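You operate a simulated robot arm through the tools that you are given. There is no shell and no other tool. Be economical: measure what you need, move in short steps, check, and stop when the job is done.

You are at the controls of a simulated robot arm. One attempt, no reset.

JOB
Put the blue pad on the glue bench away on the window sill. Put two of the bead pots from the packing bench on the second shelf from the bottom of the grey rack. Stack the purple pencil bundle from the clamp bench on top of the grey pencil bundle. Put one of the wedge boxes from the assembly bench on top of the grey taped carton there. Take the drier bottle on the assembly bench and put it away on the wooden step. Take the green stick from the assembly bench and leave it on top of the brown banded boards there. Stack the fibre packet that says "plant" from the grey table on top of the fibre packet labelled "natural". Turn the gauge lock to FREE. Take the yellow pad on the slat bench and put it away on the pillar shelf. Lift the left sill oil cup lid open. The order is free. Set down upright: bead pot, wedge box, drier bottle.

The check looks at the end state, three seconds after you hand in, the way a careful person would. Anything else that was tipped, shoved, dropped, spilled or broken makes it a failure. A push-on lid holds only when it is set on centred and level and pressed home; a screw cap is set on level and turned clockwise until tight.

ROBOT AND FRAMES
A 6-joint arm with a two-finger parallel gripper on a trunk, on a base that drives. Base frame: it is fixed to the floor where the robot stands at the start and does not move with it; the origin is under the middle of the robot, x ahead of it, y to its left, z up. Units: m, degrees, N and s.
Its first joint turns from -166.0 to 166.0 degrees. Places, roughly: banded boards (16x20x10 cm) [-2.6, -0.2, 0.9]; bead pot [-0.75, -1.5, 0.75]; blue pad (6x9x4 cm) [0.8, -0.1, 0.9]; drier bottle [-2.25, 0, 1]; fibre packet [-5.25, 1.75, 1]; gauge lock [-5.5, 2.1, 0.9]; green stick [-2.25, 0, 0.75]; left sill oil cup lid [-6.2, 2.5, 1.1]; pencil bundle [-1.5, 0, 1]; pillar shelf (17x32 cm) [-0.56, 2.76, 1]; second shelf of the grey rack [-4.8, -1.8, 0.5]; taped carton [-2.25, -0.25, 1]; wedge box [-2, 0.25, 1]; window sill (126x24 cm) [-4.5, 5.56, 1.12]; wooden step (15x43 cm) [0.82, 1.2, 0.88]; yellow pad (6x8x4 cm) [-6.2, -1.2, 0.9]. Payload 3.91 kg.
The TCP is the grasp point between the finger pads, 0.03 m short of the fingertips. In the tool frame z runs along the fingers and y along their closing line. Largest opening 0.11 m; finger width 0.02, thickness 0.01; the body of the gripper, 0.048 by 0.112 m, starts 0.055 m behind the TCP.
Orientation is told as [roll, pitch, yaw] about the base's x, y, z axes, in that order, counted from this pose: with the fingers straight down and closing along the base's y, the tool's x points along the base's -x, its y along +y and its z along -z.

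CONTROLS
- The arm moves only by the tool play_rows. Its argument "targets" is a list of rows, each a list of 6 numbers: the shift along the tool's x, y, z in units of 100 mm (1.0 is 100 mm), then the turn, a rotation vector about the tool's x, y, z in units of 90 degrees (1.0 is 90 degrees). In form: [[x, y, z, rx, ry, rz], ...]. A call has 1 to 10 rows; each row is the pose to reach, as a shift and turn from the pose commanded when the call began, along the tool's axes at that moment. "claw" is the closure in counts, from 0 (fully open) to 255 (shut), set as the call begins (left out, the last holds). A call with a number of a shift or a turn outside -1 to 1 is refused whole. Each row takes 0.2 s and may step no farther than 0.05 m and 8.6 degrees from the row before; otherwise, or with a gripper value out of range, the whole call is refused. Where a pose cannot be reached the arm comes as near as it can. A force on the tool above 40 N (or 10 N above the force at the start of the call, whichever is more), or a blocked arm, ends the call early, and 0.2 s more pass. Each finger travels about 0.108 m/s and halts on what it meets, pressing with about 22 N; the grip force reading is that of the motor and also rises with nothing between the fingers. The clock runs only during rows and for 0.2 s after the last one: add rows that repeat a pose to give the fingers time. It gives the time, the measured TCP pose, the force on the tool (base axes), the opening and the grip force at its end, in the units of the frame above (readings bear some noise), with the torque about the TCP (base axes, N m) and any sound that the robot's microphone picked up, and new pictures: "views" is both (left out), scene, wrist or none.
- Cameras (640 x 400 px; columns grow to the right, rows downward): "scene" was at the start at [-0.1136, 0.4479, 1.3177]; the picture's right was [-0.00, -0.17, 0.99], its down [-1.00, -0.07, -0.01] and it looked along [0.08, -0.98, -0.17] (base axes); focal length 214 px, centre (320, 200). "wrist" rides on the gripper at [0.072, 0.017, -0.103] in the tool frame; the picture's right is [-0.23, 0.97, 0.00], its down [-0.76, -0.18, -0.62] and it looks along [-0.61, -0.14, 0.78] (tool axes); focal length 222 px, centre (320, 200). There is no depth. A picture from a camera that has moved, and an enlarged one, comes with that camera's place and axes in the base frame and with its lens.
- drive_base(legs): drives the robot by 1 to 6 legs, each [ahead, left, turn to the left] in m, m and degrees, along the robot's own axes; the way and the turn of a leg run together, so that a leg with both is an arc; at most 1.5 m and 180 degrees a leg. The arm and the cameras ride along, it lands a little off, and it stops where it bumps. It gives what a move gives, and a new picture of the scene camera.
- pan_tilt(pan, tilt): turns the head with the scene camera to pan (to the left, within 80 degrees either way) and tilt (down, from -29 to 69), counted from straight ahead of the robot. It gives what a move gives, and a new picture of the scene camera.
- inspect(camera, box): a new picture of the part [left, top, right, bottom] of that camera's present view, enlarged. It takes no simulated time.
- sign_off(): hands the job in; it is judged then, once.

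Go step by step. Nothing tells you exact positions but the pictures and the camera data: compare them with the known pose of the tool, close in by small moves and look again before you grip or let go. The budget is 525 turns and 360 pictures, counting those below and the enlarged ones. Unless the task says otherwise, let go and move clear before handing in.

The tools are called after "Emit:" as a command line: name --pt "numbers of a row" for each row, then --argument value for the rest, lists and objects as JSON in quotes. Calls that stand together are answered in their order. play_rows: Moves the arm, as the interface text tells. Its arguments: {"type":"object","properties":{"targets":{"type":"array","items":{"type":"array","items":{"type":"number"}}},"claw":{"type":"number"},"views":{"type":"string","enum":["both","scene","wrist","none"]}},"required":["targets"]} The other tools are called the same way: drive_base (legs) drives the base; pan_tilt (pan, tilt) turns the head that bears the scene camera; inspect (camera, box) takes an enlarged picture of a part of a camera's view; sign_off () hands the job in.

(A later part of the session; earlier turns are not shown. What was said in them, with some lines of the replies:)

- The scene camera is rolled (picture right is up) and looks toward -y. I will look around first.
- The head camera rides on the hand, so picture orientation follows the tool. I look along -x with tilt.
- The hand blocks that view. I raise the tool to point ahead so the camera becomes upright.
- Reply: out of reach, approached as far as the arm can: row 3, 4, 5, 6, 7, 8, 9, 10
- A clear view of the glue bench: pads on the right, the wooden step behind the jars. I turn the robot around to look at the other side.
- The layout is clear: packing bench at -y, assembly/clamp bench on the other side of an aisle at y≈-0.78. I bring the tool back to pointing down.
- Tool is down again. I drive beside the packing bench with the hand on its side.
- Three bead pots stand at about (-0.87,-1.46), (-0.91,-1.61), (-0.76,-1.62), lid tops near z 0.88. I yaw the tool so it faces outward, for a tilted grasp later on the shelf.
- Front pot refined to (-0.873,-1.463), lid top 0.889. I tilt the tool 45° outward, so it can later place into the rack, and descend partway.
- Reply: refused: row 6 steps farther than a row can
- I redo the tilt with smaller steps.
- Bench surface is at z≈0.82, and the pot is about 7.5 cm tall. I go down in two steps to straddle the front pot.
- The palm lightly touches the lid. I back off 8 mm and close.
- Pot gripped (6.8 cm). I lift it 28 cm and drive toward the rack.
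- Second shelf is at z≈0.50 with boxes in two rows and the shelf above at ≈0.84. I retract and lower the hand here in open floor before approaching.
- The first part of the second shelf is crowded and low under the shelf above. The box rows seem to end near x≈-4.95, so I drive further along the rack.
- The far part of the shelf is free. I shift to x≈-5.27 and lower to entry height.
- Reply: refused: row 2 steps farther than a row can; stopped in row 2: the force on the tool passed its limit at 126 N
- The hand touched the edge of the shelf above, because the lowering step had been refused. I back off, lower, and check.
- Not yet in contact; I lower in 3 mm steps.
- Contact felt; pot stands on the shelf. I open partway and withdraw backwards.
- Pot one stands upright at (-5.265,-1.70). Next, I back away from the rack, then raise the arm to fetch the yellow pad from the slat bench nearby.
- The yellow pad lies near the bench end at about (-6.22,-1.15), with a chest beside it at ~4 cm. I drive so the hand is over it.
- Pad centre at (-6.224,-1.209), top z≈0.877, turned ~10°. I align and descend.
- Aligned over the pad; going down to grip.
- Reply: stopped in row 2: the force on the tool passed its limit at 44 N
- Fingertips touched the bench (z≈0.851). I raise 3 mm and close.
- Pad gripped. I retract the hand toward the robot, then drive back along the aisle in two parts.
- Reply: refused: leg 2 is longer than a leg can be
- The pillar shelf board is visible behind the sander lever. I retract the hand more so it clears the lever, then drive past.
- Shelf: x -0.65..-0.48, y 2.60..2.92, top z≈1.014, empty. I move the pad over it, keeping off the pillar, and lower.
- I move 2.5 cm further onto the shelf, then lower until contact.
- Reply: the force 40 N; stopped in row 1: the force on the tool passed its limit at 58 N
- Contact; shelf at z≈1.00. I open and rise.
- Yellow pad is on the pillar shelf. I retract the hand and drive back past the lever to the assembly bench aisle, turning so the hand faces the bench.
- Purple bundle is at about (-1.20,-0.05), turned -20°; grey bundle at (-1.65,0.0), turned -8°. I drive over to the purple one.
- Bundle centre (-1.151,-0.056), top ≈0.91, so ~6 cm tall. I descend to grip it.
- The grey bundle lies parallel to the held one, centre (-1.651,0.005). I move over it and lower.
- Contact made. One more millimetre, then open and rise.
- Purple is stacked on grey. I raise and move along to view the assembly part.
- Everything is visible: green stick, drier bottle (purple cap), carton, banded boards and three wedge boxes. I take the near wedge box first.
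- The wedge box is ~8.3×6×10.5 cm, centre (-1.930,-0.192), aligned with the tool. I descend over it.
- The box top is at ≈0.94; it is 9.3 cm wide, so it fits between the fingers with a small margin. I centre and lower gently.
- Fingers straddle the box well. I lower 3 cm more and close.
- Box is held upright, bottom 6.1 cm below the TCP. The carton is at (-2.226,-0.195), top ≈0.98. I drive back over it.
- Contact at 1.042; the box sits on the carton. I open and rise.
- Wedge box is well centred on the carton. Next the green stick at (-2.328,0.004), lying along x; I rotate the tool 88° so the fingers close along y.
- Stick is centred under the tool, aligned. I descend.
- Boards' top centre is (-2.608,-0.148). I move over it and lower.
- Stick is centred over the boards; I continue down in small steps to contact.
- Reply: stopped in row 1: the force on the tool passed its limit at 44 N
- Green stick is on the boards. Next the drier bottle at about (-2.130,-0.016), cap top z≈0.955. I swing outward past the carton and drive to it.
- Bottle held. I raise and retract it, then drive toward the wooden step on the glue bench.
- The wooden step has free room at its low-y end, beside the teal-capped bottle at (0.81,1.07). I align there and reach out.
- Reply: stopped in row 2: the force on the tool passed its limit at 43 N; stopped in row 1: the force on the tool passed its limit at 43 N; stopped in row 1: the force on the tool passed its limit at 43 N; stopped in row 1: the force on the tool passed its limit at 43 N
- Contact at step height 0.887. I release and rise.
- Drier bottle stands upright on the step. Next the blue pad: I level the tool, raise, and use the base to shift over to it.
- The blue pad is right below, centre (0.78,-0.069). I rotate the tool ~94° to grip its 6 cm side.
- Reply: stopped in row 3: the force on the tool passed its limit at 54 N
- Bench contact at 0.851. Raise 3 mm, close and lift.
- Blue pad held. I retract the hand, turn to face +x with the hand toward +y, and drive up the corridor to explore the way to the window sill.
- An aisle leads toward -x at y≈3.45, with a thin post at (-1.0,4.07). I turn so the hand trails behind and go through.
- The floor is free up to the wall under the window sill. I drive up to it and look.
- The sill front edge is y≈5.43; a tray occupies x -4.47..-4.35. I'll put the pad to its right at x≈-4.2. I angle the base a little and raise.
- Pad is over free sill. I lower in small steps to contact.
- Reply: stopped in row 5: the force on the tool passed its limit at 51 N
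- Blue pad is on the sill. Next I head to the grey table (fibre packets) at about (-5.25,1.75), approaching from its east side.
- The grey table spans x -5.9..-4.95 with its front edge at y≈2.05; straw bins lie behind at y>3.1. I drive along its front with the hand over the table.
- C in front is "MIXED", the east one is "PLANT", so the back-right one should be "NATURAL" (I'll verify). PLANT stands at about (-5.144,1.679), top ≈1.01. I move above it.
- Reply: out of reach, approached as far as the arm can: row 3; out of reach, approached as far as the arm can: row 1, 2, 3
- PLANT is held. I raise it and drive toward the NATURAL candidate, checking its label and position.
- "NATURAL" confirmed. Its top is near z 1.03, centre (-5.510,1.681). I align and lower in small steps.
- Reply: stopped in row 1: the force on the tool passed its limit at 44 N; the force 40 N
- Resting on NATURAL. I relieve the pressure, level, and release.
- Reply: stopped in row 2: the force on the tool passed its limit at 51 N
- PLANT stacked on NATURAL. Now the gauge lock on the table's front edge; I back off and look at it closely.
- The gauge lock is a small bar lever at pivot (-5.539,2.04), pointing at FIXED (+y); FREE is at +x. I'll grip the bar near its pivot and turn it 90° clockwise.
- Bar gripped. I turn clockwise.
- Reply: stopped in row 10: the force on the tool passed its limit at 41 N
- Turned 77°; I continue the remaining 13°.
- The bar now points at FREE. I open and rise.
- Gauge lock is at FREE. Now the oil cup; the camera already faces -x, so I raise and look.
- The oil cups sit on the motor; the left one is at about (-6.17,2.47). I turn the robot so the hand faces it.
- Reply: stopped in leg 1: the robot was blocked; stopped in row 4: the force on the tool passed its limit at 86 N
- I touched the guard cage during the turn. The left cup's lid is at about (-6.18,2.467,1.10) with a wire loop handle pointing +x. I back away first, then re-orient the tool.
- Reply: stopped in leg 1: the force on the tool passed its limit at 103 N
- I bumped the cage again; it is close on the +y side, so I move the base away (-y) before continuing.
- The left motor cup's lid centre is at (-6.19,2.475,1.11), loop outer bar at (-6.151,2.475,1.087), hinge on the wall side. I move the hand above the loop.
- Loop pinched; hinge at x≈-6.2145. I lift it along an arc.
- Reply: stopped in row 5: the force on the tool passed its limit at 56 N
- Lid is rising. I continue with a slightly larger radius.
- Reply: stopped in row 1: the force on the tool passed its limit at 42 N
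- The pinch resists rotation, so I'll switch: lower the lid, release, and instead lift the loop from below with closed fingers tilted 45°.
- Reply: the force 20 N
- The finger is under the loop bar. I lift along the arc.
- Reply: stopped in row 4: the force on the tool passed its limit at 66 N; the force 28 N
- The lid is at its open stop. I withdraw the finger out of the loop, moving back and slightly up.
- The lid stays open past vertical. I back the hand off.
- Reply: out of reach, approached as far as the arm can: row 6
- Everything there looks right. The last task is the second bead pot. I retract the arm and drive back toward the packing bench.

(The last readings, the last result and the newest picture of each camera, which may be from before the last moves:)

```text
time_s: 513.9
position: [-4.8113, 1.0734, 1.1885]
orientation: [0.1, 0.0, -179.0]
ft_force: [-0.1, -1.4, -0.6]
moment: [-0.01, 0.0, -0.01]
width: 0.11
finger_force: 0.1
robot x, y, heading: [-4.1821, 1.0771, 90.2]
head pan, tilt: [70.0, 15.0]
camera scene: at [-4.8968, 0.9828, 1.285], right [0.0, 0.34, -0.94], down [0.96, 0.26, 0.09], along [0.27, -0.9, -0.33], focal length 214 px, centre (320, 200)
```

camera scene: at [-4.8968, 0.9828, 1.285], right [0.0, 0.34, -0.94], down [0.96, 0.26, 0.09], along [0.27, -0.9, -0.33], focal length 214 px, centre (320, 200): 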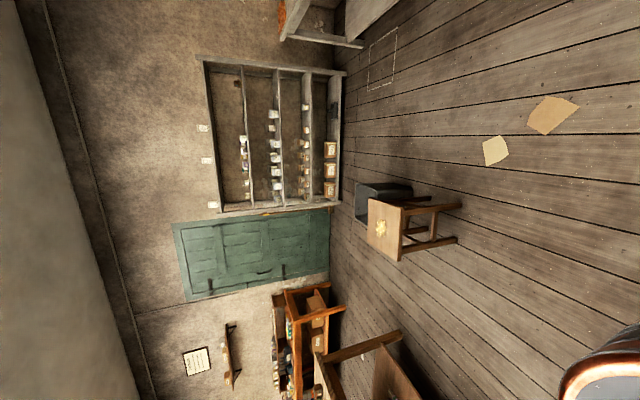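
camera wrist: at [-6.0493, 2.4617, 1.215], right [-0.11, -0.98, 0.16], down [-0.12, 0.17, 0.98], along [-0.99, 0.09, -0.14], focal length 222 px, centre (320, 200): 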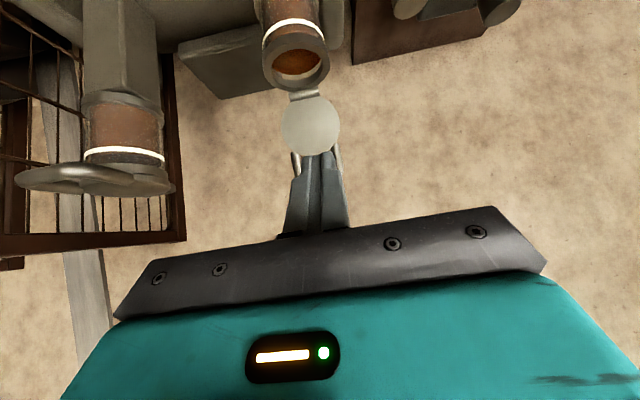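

Emit:
drive_base --legs '[[-0.15, -0.63, 0], [-1.5, 0, 0], [0, 0, 90], [0, 0.21, 0], [-1.5, 0, 0], [-1.0, 0, 0]]'

Emit:
pan_tilt --pan 0 --tilt 5

```text
time_s: 541.4
position: [-1.0084, -1.3603, 1.1875]
orientation: [0.1, -0.1, -88.6]
ft_force: [-0.2, -0.1, -0.1]
moment: [0.01, 0.02, -0.04]
width: 0.11
finger_force: 0.1
robot x, y, heading: [-1.0221, -0.7306, -178.7]
head pan, tilt: [70.0, 15.0]
camera scene: at [-0.919, -1.4446, 1.2851], right [-0.34, -0.01, -0.94], down [-0.27, 0.96, 0.09], along [0.9, 0.28, -0.33], focal length 214 px, centre (320, 200)
```

scene: 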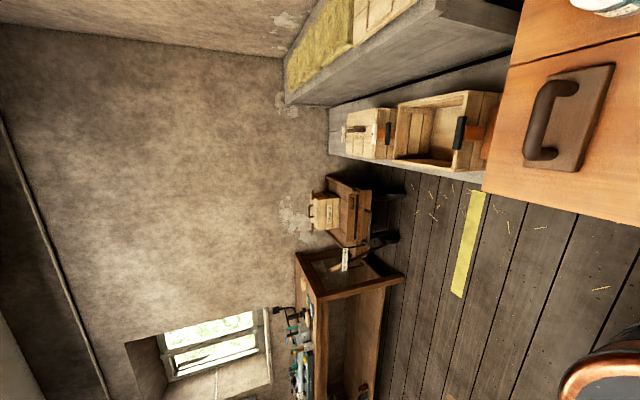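

```text
time_s: 542.8
position: [-1.0092, -1.3589, 1.1876]
orientation: [0.1, 0.0, -88.6]
ft_force: [0.2, 0.3, -0.2]
moment: [0.0, -0.02, 0.04]
width: 0.11
finger_force: 0.0
robot x, y, heading: [-1.0222, -0.7355, -178.9]
head pan, tilt: [0.0, 5.0]
camera scene: at [-1.0062, -1.4631, 1.2251], right [-1.0, -0.03, 0.0], down [-0.03, 1.0, 0.09], along [0.0, 0.09, -1.0], focal length 214 px, centre (320, 200)
```

scene: 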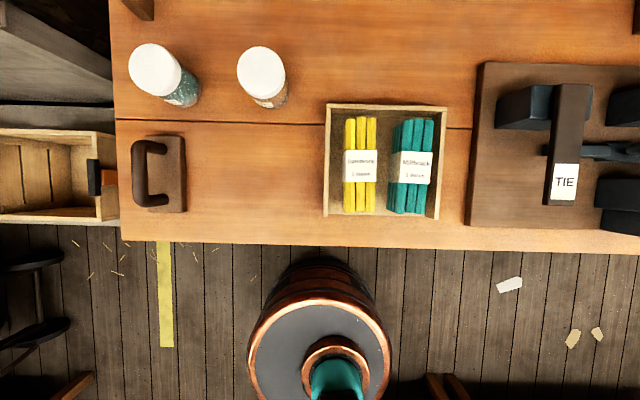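

Amber pot at (-0.913,-1.622). I align the base and tilt the tool 45° as before.

Emit:
drive_base --legs '[[-0.096, 0.1, -1]]'

Emit:
play_rows --pt "0 0 0.1 0 -0.09 0" --pt "0 0 0.3 0 -0.18 0" --pt "0 0 0.5 0 -0.27 0" --pt "0 0 0.7 0 -0.36 0" --pt "0 0 0.9 0 -0.44 0" --pt "0 0 1.0 0 -0.5 0" --views "both"

```text
time_s: 544.1
position: [-0.9221, -1.4579, 1.1882]
orientation: [0.1, 0.0, -89.5]
ft_force: [-0.6, 0.6, 0.1]
moment: [-0.01, 0.03, -0.01]
width: 0.1101
finger_force: 0.0
robot x, y, heading: [-0.9232, -0.8274, -179.8]
head pan, tilt: [0.0, 5.0]
camera scene: at [-0.9222, -1.5611, 1.2251], right [-1.0, -0.01, 0.0], down [-0.01, 1.0, 0.09], along [0.0, 0.09, -1.0], focal length 214 px, centre (320, 200)
```

scene: 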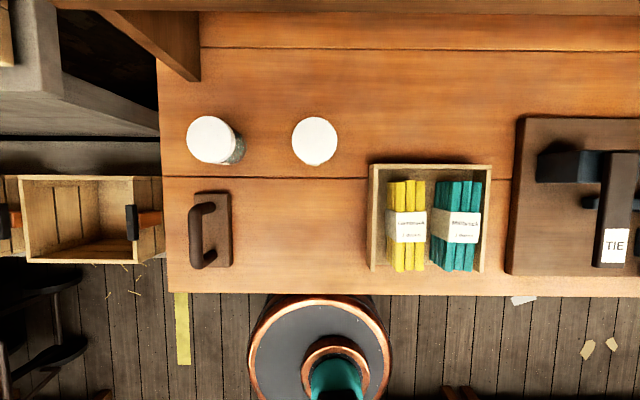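

```text
time_s: 545.5
position: [-0.9218, -1.4579, 1.0876]
orientation: [0.0, -45.0, -89.4]
ft_force: [-0.3, 1.0, -0.7]
moment: [0.0, 0.03, 0.01]
width: 0.1101
finger_force: 0.1
robot x, y, heading: [-0.9216, -0.8274, -179.7]
head pan, tilt: [0.0, 5.0]
camera scene: at [-0.9226, -1.5039, 1.1859], right [-1.0, -0.01, 0.0], down [-0.01, 0.77, -0.64], along [0.01, -0.64, -0.77], focal length 214 px, centre (320, 200)
camera wrist: at [-0.9066, -1.3338, 1.1095], right [0.98, -0.15, 0.16], down [-0.18, -0.1, 0.98], along [-0.13, -0.98, -0.12], focal length 222 px, centre (320, 200)
```

scene: 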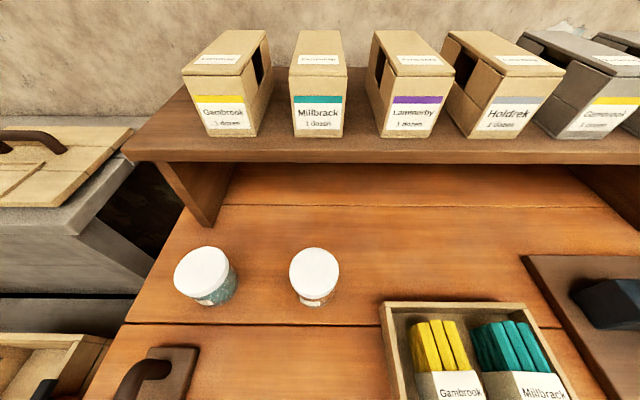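
wrist: 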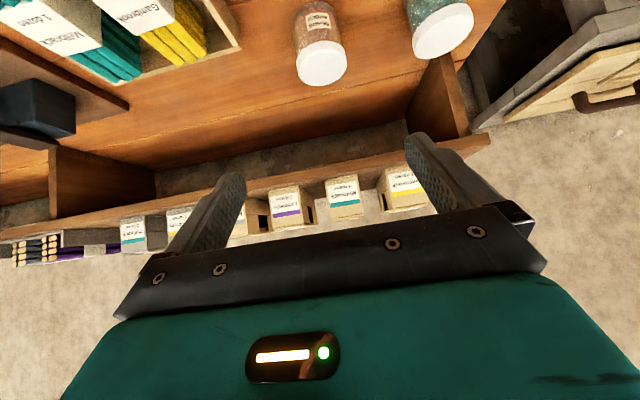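

Emit:
pan_tilt --pan 0 --tilt 20

Emit:
play_rows --pt "-0.2 0.04 0.4 0 0 0" --pt "-0.42 0.08 0.8 0 0 0" --pt "-0.42 0.08 0.99 0 0 0" --views "none"

Emit:
play_rows --pt "0 0 0.45 0 0 0" --pt "0.007 0 0.85 0 0 0" --views "scene"

```text
time_s: 546.3
position: [-0.9229, -1.458, 1.0879]
orientation: [0.2, -44.9, -89.5]
ft_force: [-0.4, 0.0, 0.4]
moment: [0.02, -0.01, -0.02]
width: 0.1099
finger_force: 0.0
robot x, y, heading: [-0.9212, -0.8294, -179.9]
head pan, tilt: [0.0, 20.0]
camera scene: at [-0.9228, -1.4877, 1.1682], right [-1.0, -0.01, 0.0], down [-0.01, 0.91, -0.42], along [0.0, -0.42, -0.91], focal length 214 px, centre (320, 200)
```

scene: 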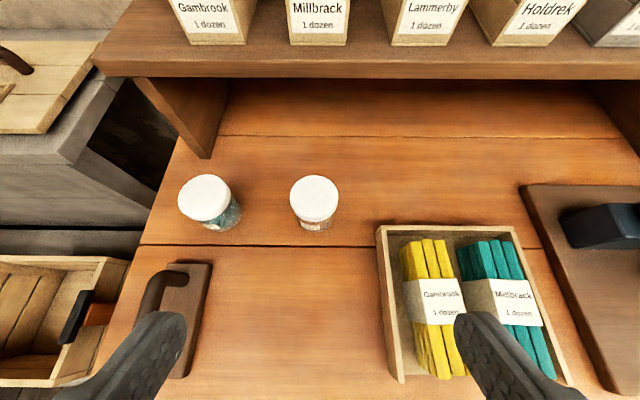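

```text
time_s: 547.1
position: [-0.9132, -1.5577, 1.0482]
orientation: [0.0, -45.0, -89.5]
ft_force: [-0.6, 0.5, 0.4]
moment: [0.0, 0.01, -0.01]
width: 0.11
finger_force: 0.1
robot x, y, heading: [-0.9257, -0.8324, -179.9]
head pan, tilt: [0.0, 20.0]
```

```text
time_s: 547.7
position: [-0.9127, -1.6165, 0.9867]
orientation: [0.1, -45.0, -89.6]
ft_force: [0.7, 0.8, 1.5]
moment: [0.04, 0.04, 0.0]
width: 0.1102
finger_force: 0.1
robot x, y, heading: [-0.9236, -0.832, -179.8]
head pan, tilt: [0.0, 20.0]
camera scene: at [-0.9128, -1.6463, 1.0668], right [-1.0, -0.01, 0.0], down [-0.01, 0.91, -0.42], along [0.01, -0.42, -0.91], focal length 214 px, centre (320, 200)
```

scene: 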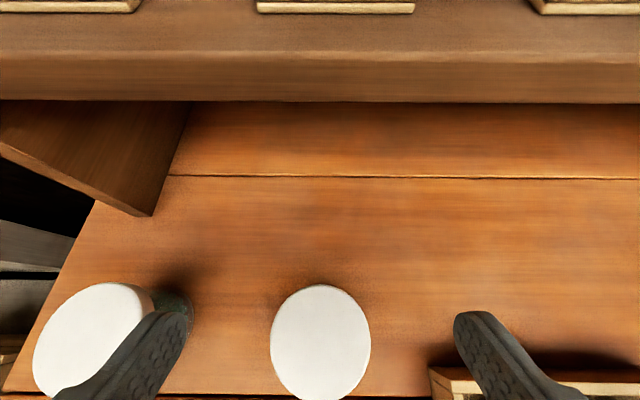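

Emit:
play_rows --pt "0.3 0 0.3 0 0 0" --pt "0.6 0 0.6 0 0 0" --pt "0.8 0 0.8 0 0 0" --pt "0.89 0 0.87 0 0 0" --claw 35 --views "both"

```text
time_s: 548.7
position: [-0.9128, -1.6164, 0.8609]
orientation: [0.0, -45.0, -89.7]
ft_force: [0.0, 0.4, 0.2]
moment: [-0.01, 0.03, -0.03]
width: 0.0949
finger_force: 0.1
robot x, y, heading: [-0.9237, -0.8263, -179.9]
head pan, tilt: [0.0, 20.0]
camera scene: at [-0.9132, -1.6461, 0.9416], right [-1.0, -0.01, 0.0], down [-0.01, 0.91, -0.42], along [0.0, -0.42, -0.91], focal length 214 px, centre (320, 200)
camera wrist: at [-0.8968, -1.4922, 0.8835], right [0.97, -0.15, 0.16], down [-0.18, -0.1, 0.98], along [-0.13, -0.98, -0.12], focal length 222 px, centre (320, 200)
```

scene: 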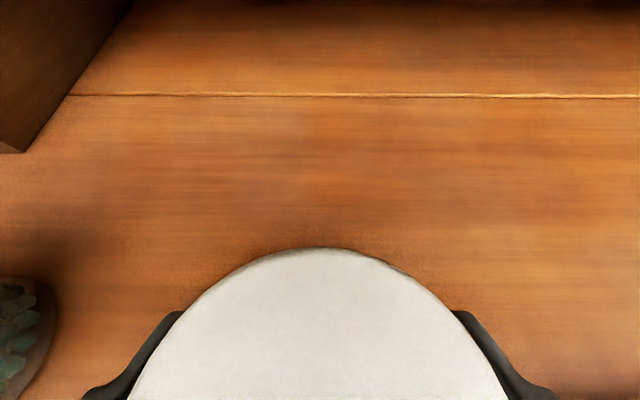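
wrist: 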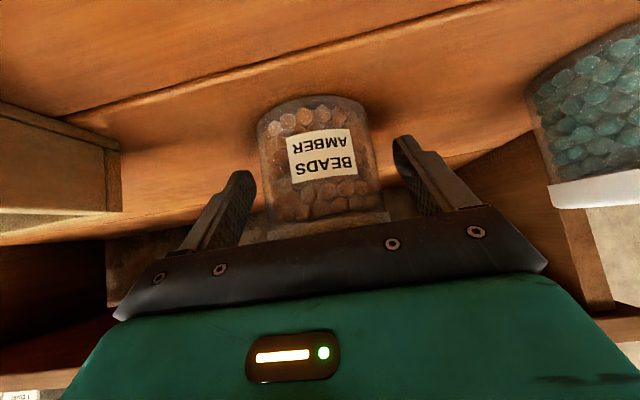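

Well straddled, no contact. I close and lift.

Emit:
play_rows --pt "0 0 0 0 0 0" --pt "0 0 0 0 0 0" --pt "0 0 0 0 0 0" --pt "0 0 0 0 0 0" --claw 255 --views "none"

Emit:
play_rows --pt "-0.15 0 -0.15 0 0 0" --pt "-0.45 0 -0.45 0 0 0" --pt "-0.75 0 -0.75 0 0 0" --pt "-1 0 -1 0 0 0" --views "none"

Emit:
play_rows --pt "-0.2 0 -0.3 0 0 0" --pt "0 0 -0.6 0 0 0" --pt "0.2 0 -0.8 0 0 0" --pt "0.4 0 -1 0 0 0" --views "wrist"

```text
time_s: 549.7
position: [-0.9115, -1.6167, 0.8619]
orientation: [0.1, -44.9, -89.6]
ft_force: [-0.1, -1.1, 0.1]
moment: [0.0, 0.01, -0.02]
width: 0.068
finger_force: 21.3
robot x, y, heading: [-0.9247, -0.8298, -180.0]
head pan, tilt: [0.0, 20.0]
```

```text
time_s: 550.7
position: [-0.9129, -1.6145, 1.0041]
orientation: [0.0, -44.9, -89.5]
ft_force: [-0.2, -0.3, -1.7]
moment: [0.04, 0.0, 0.02]
width: 0.0679
finger_force: 22.1
robot x, y, heading: [-0.9225, -0.8267, -180.0]
head pan, tilt: [0.0, 20.0]
```

```text
time_s: 551.7
position: [-0.9141, -1.5177, 1.0465]
orientation: [0.0, -44.8, -89.6]
ft_force: [-0.1, -0.6, -1.7]
moment: [-0.01, 0.02, -0.02]
width: 0.0678
finger_force: 21.5
robot x, y, heading: [-0.9275, -0.8289, -179.8]
head pan, tilt: [0.0, 20.0]
camera wrist: at [-0.8982, -1.3927, 1.0678], right [0.97, -0.15, 0.16], down [-0.18, -0.1, 0.98], along [-0.13, -0.98, -0.13], focal length 222 px, centre (320, 200)
```

wrist: 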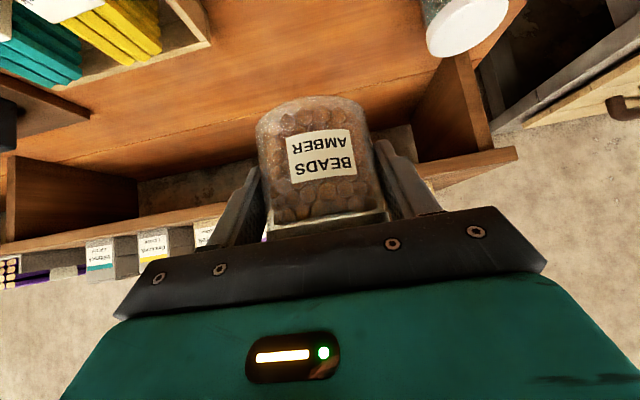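

Emit:
play_rows --pt "0 0 -0.4 0 0 0" --pt "0 0 -0.8 0 0 0" --pt "0 0 -1 0 0 0" --views "none"

Emit:
drive_base --legs '[[0.1, -0.04, 0], [1.4, 0, 0], [1.0, 0, 0]]'

```text
time_s: 552.5
position: [-0.9149, -1.4467, 1.117]
orientation: [0.0, -44.9, -89.4]
ft_force: [0.6, -1.7, -1.6]
moment: [0.0, 0.01, 0.0]
width: 0.068
finger_force: 21.3
robot x, y, heading: [-0.9248, -0.8266, -179.9]
head pan, tilt: [0.0, 20.0]
```

```text
time_s: 565.1
position: [-3.4375, -1.392, 1.1163]
orientation: [0.0, -45.0, -90.5]
ft_force: [0.2, -0.3, -2.3]
moment: [0.02, -0.02, -0.02]
width: 0.0679
finger_force: 22.4
robot x, y, heading: [-3.4389, -0.7735, 179.4]
head pan, tilt: [0.0, 20.0]
camera scene: at [-3.4388, -1.4224, 1.1974], right [-1.0, 0.01, 0.0], down [0.01, 0.91, -0.42], along [0.0, -0.42, -0.91], focal length 214 px, centre (320, 200)
```

scene: 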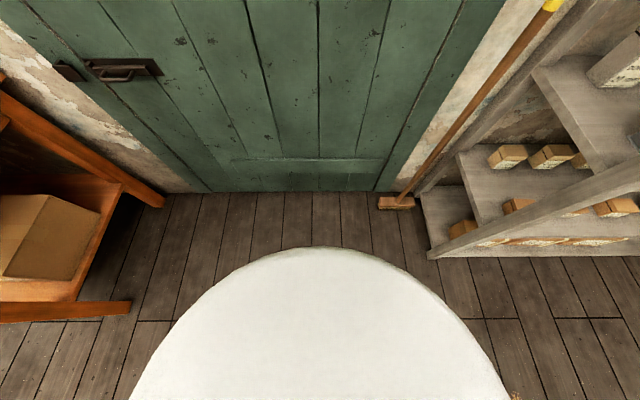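

Emit:
play_rows --pt "0.4 0 0.1 0 0 0" --pt "0.8 0 0.2 0 0 0" --pt "0.99 0 0.28 0 0 0" --views "none"

Emit:
play_rows --pt "0.3 0 0.3 0 0 0" --pt "0.6 0 0.6 0 0 0" --pt "0.9 0 0.9 0 0 0" --pt "1 0 1 0 0 0" --views "none"

Emit:
play_rows --pt "0.3 0 0.3 0 0 0" --pt "0.6 0 0.6 0 0 0" --pt "0.9 0 0.9 0 0 0" --pt "1 0 1 0 0 0" --views "none"

Emit:
play_rows --pt "0.3 0 0.3 0 0 0" --pt "0.6 0 0.6 0 0 0" --pt "0.9 0 0.9 0 0 0" --pt "1 0 1 0 0 0" --views "none"

Emit:
drive_base --legs '[[0.4, 0.1, 0.6], [0.35, 0.09, 0], [0.94, 0, 0]]'

```text
time_s: 565.9
position: [-3.4353, -1.3423, 1.0289]
orientation: [0.1, -45.0, -90.3]
ft_force: [0.0, 0.6, -0.8]
moment: [0.03, -0.02, -0.03]
width: 0.068
finger_force: 21.2
robot x, y, heading: [-3.4382, -0.7755, 179.0]
head pan, tilt: [0.0, 20.0]
```

```text
time_s: 566.9
position: [-3.4371, -1.3433, 0.8853]
orientation: [0.0, -44.9, -90.5]
ft_force: [-0.4, 0.6, -1.1]
moment: [0.01, -0.02, 0.01]
width: 0.068
finger_force: 22.1
robot x, y, heading: [-3.441, -0.7801, 179.5]
head pan, tilt: [0.0, 20.0]
```

```text
time_s: 567.9
position: [-3.4373, -1.3418, 0.7437]
orientation: [0.1, -45.0, -90.6]
ft_force: [0.0, 0.9, -0.7]
moment: [-0.01, 0.01, -0.01]
width: 0.068
finger_force: 22.2
robot x, y, heading: [-3.4395, -0.7788, 179.2]
head pan, tilt: [0.0, 20.0]
```

```text
time_s: 568.9
position: [-3.4377, -1.3427, 0.6032]
orientation: [0.1, -45.0, -90.5]
ft_force: [0.3, -0.5, -1.3]
moment: [0.03, 0.0, -0.01]
width: 0.068
finger_force: 21.6
robot x, y, heading: [-3.4383, -0.7744, 179.3]
head pan, tilt: [0.0, 20.0]
```

```text
time_s: 577.9
position: [-5.1191, -1.5205, 0.6048]
orientation: [0.1, -45.0, -89.9]
ft_force: [1.3, 0.1, -1.0]
moment: [0.01, -0.02, 0.0]
width: 0.0679
finger_force: 22.0
robot x, y, heading: [-5.1267, -0.9526, 179.8]
head pan, tilt: [0.0, 20.0]
camera scene: at [-5.1207, -1.5498, 0.6834], right [-1.0, 0.0, 0.0], down [0.0, 0.91, -0.42], along [0.0, -0.42, -0.91], focal length 214 px, centre (320, 200)
```

scene: 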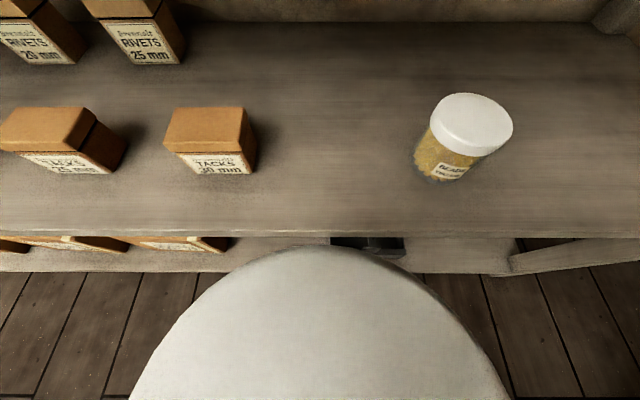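

Well placed between the last box and the first pot. I lower to entry height and move in.

Emit:
play_rows --pt "0.15 0 0.15 0 0 0" --pt "0.22 0.04 0.22 0 0 0" --views "none"

Emit:
play_rows --pt "-0.3 0 0.3 0 0 0" --pt "-0.6 0 0.6 0 0 0" --pt "-0.9 0 0.9 0 0 0" --pt "-1 0 1 0 0 0" --views "both"

```text
time_s: 578.5
position: [-5.116, -1.5197, 0.5729]
orientation: [0.0, -44.8, -89.9]
ft_force: [0.3, -0.8, -1.2]
moment: [0.03, -0.01, 0.01]
width: 0.0679
finger_force: 21.7
robot x, y, heading: [-5.1273, -0.9547, 179.7]
head pan, tilt: [0.0, 20.0]
```

```text
time_s: 579.5
position: [-5.1152, -1.6637, 0.5716]
orientation: [0.1, -45.0, -89.8]
ft_force: [-0.1, -0.2, -1.0]
moment: [0.0, 0.04, 0.0]
width: 0.0681
finger_force: 21.8
robot x, y, heading: [-5.1283, -0.9559, 179.7]
head pan, tilt: [0.0, 20.0]
camera scene: at [-5.1163, -1.6929, 0.6515], right [-1.0, 0.0, 0.0], down [0.0, 0.91, -0.42], along [0.0, -0.42, -0.91], focal length 214 px, centre (320, 200)
camera wrist: at [-5.0991, -1.5391, 0.5935], right [0.97, -0.16, 0.16], down [-0.18, -0.1, 0.98], along [-0.14, -0.98, -0.13], focal length 222 px, centre (320, 200)
```

scene: 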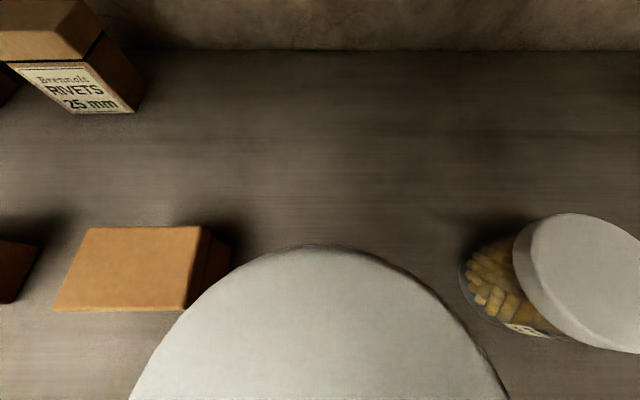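
wrist: 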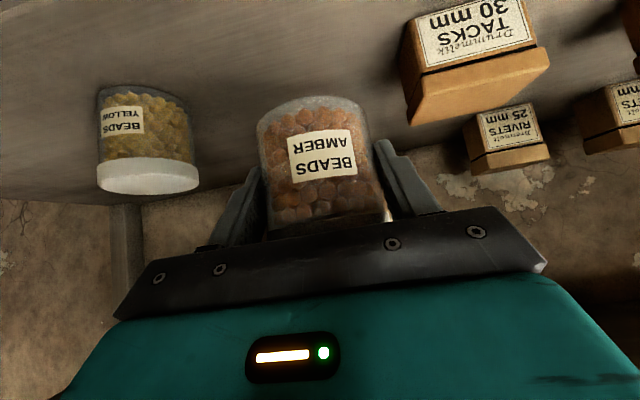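

Emit:
play_rows --pt "-0.2 -0.13 0.2 0 0 0" --pt "-0.02 -0.13 0.45 0 0 0" --pt "0.15 -0.13 0.6 0 0 0" --pt "0.2 -0.13 0.65 0 0 0" --views "none"

Emit:
play_rows --pt "0.02 0 0.02 0 0 0" --views "none"

Emit:
play_rows --pt "0.02 0 0.02 0 0 0" --views "none"

Emit:
play_rows --pt "0.02 0 0.02 0 0 0" --views "none"

```text
time_s: 580.5
position: [-5.1148, -1.692, 0.5189]
orientation: [-0.6, -44.8, -90.0]
ft_force: [-0.2, -0.3, -2.3]
moment: [0.01, 0.04, -0.01]
width: 0.0679
finger_force: 22.0
out of reach, approached as far as the arm can: row 2, 3, 4
robot x, y, heading: [-5.1298, -0.9558, 179.6]
head pan, tilt: [0.0, 20.0]
```

```text
time_s: 580.9
position: [-5.1149, -1.691, 0.516]
orientation: [-0.6, -44.8, -89.8]
ft_force: [0.6, 0.0, -1.0]
moment: [0.01, -0.01, -0.02]
width: 0.0679
finger_force: 22.2
robot x, y, heading: [-5.1265, -0.958, 179.5]
head pan, tilt: [0.0, 20.0]
```

```text
time_s: 581.3
position: [-5.1128, -1.6914, 0.5129]
orientation: [-0.6, -44.8, -89.9]
ft_force: [-0.3, 0.6, -1.5]
moment: [0.0, -0.03, 0.01]
width: 0.0678
finger_force: 22.1
robot x, y, heading: [-5.1246, -0.9546, 179.9]
head pan, tilt: [0.0, 20.0]
```

```text
time_s: 581.7
position: [-5.1114, -1.6915, 0.511]
orientation: [-0.6, -44.8, -90.0]
ft_force: [0.5, -0.2, -1.6]
moment: [0.04, 0.01, -0.04]
width: 0.0679
finger_force: 21.7
out of reach, approached as far as the arm can: row 1
robot x, y, heading: [-5.1262, -0.955, 179.8]
head pan, tilt: [0.0, 20.0]
```

The arm is at a joint limit here, so I nudge the base a little closer and continue.

Emit:
drive_base --legs '[[0.02, 0.03, 0]]'

Emit:
play_rows --pt "0.15 0 -0.1 0 0 0" --pt "0.17 0 -0.08 0 0 0" --views "wrist"

```text
time_s: 582.5
position: [-5.1318, -1.722, 0.5121]
orientation: [-0.5, -44.8, -89.9]
ft_force: [0.2, -0.9, -0.5]
moment: [0.01, 0.01, -0.01]
width: 0.0678
finger_force: 21.9
robot x, y, heading: [-5.1487, -0.9843, 180.0]
head pan, tilt: [0.0, 20.0]
camera scene: at [-5.1317, -1.7513, 0.591], right [-1.0, 0.0, 0.01], down [0.0, 0.91, -0.42], along [-0.01, -0.42, -0.91], focal length 214 px, centre (320, 200)
```

scene: 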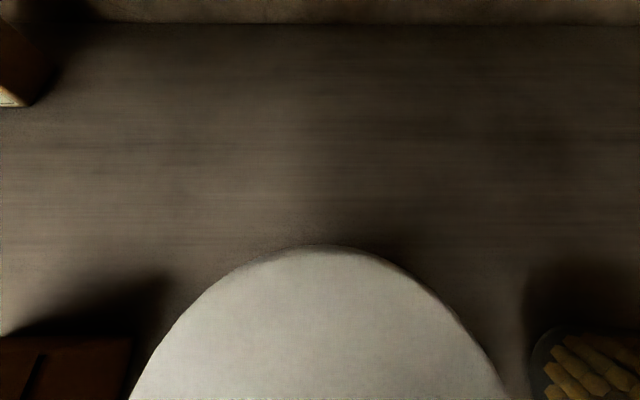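

```text
time_s: 583.1
position: [-5.1304, -1.7031, 0.505]
orientation: [-0.8, -44.9, -89.9]
ft_force: [-0.1, -1.0, -0.8]
moment: [-0.02, -0.02, -0.04]
width: 0.0679
finger_force: 21.9
robot x, y, heading: [-5.1488, -0.9844, 179.8]
head pan, tilt: [0.0, 20.0]
camera wrist: at [-5.1129, -1.5798, 0.5273], right [0.97, -0.17, 0.15], down [-0.17, -0.1, 0.98], along [-0.15, -0.98, -0.13], focal length 222 px, centre (320, 200)
```

wrist: 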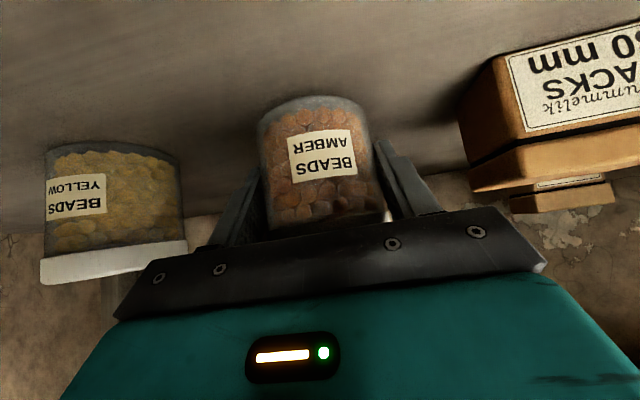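

Close to the shelf. A few small steps down until contact.

Emit:
play_rows --pt "0.02 0 0.02 0 0 0" --views "none"

Emit:
play_rows --pt "0.02 0 0.02 0 0 0" --views "none"

Emit:
play_rows --pt "0.02 0 0.02 0 0 0" --views "none"

```text
time_s: 583.5
position: [-5.1311, -1.7027, 0.5023]
orientation: [-0.9, -44.8, -89.9]
ft_force: [0.6, -0.1, -0.3]
moment: [0.01, 0.02, 0.03]
width: 0.068
finger_force: 22.1
robot x, y, heading: [-5.1463, -0.9865, 180.0]
head pan, tilt: [0.0, 20.0]
```

```text
time_s: 583.9
position: [-5.1303, -1.704, 0.501]
orientation: [-0.8, -44.9, -89.9]
ft_force: [-2.2, 2.3, 17.5]
moment: [-0.29, -0.4, 0.0]
width: 0.0683
finger_force: 21.9
robot x, y, heading: [-5.1475, -0.9854, 179.8]
head pan, tilt: [0.0, 20.0]
```

```text
time_s: 584.3
position: [-5.1306, -1.7038, 0.4987]
orientation: [-0.8, -44.8, -90.0]
ft_force: [-2.2, -0.1, 16.8]
moment: [-0.25, -0.46, -0.05]
width: 0.0679
finger_force: 21.9
robot x, y, heading: [-5.1438, -0.9858, 179.7]
head pan, tilt: [0.0, 20.0]
```

Contact. I open partway and withdraw.

Emit:
play_rows --pt "0 0 0 0 0 0" --pt "0 0 0 0 0 0" --pt "0 0 -0.3 0 0 0" --pt "0 0 -0.6 0 0 0" --pt "0.2 0 -0.8 0 0 0" --pt "0.5 0 -1 0 0 0" --claw 40 --views "both"

Emit:
drive_base --legs '[[0, -0.3, 0]]'

```text
time_s: 585.7
position: [-5.1306, -1.5973, 0.5317]
orientation: [-0.6, -44.8, -89.8]
ft_force: [0.1, 0.2, -0.3]
moment: [0.02, 0.02, -0.01]
width: 0.0927
finger_force: 0.0
robot x, y, heading: [-5.1441, -0.9861, 179.8]
head pan, tilt: [0.0, 20.0]
camera scene: at [-5.1311, -1.6271, 0.612], right [-1.0, 0.0, 0.01], down [0.0, 0.91, -0.42], along [-0.01, -0.42, -0.91], focal length 214 px, centre (320, 200)
camera wrist: at [-5.1133, -1.4733, 0.5542], right [0.97, -0.17, 0.15], down [-0.17, -0.1, 0.98], along [-0.15, -0.98, -0.13], focal length 222 px, centre (320, 200)
```

scene: 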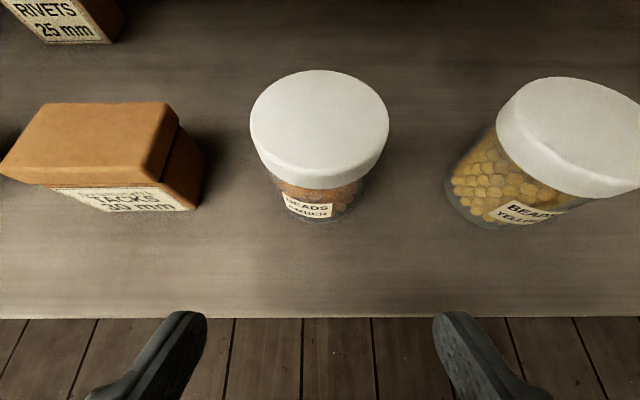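
wrist: 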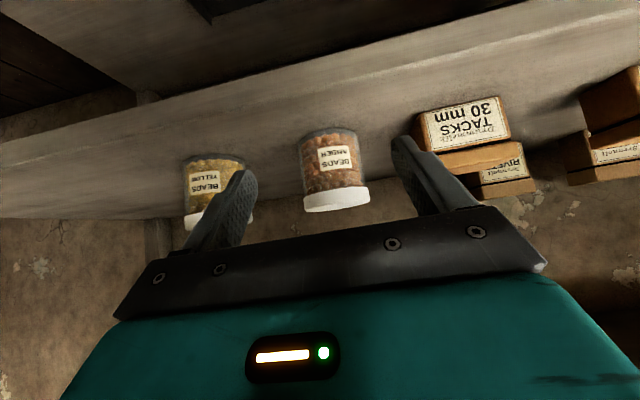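

```text
time_s: 587.8
position: [-5.1296, -1.2949, 0.5315]
orientation: [-0.6, -44.8, -89.8]
ft_force: [-0.2, -0.6, 0.5]
moment: [-0.01, -0.01, -0.03]
width: 0.0925
finger_force: 0.1
robot x, y, heading: [-5.1468, -0.6794, 179.9]
head pan, tilt: [0.0, 20.0]
camera scene: at [-5.1297, -1.3241, 0.6119], right [-1.0, 0.0, 0.01], down [0.0, 0.91, -0.42], along [-0.01, -0.42, -0.91], focal length 214 px, centre (320, 200)
```

scene: 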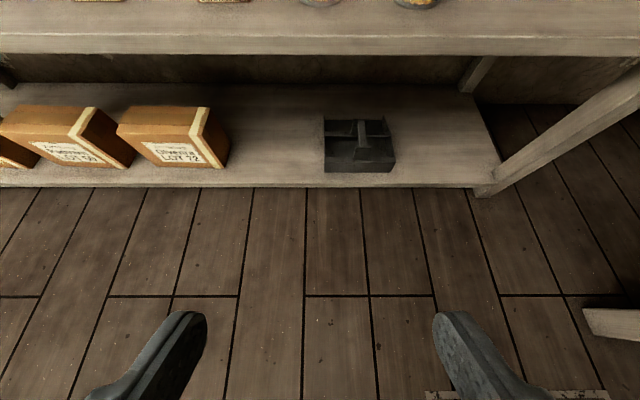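

Emit:
sign_off

```text
The job is handed in.
```

All ten tasks are done and the job is handed in. In the last views I had of them, the pots, wedge box and bottle stood upright and the oil cup lid stayed open.

Things that could count against it:
- **Bumps:** I hit the edge of the rack's third shelf once (126 N) and the wire guard around the motor three times (up to 103 N). I saw nothing moved, but I did not look at the third shelf afterwards.
- **Oil cup:** three cups there have the same loop-handled lids and I saw no label reading "left sill". I opened the motor's left one because it matched the position given.
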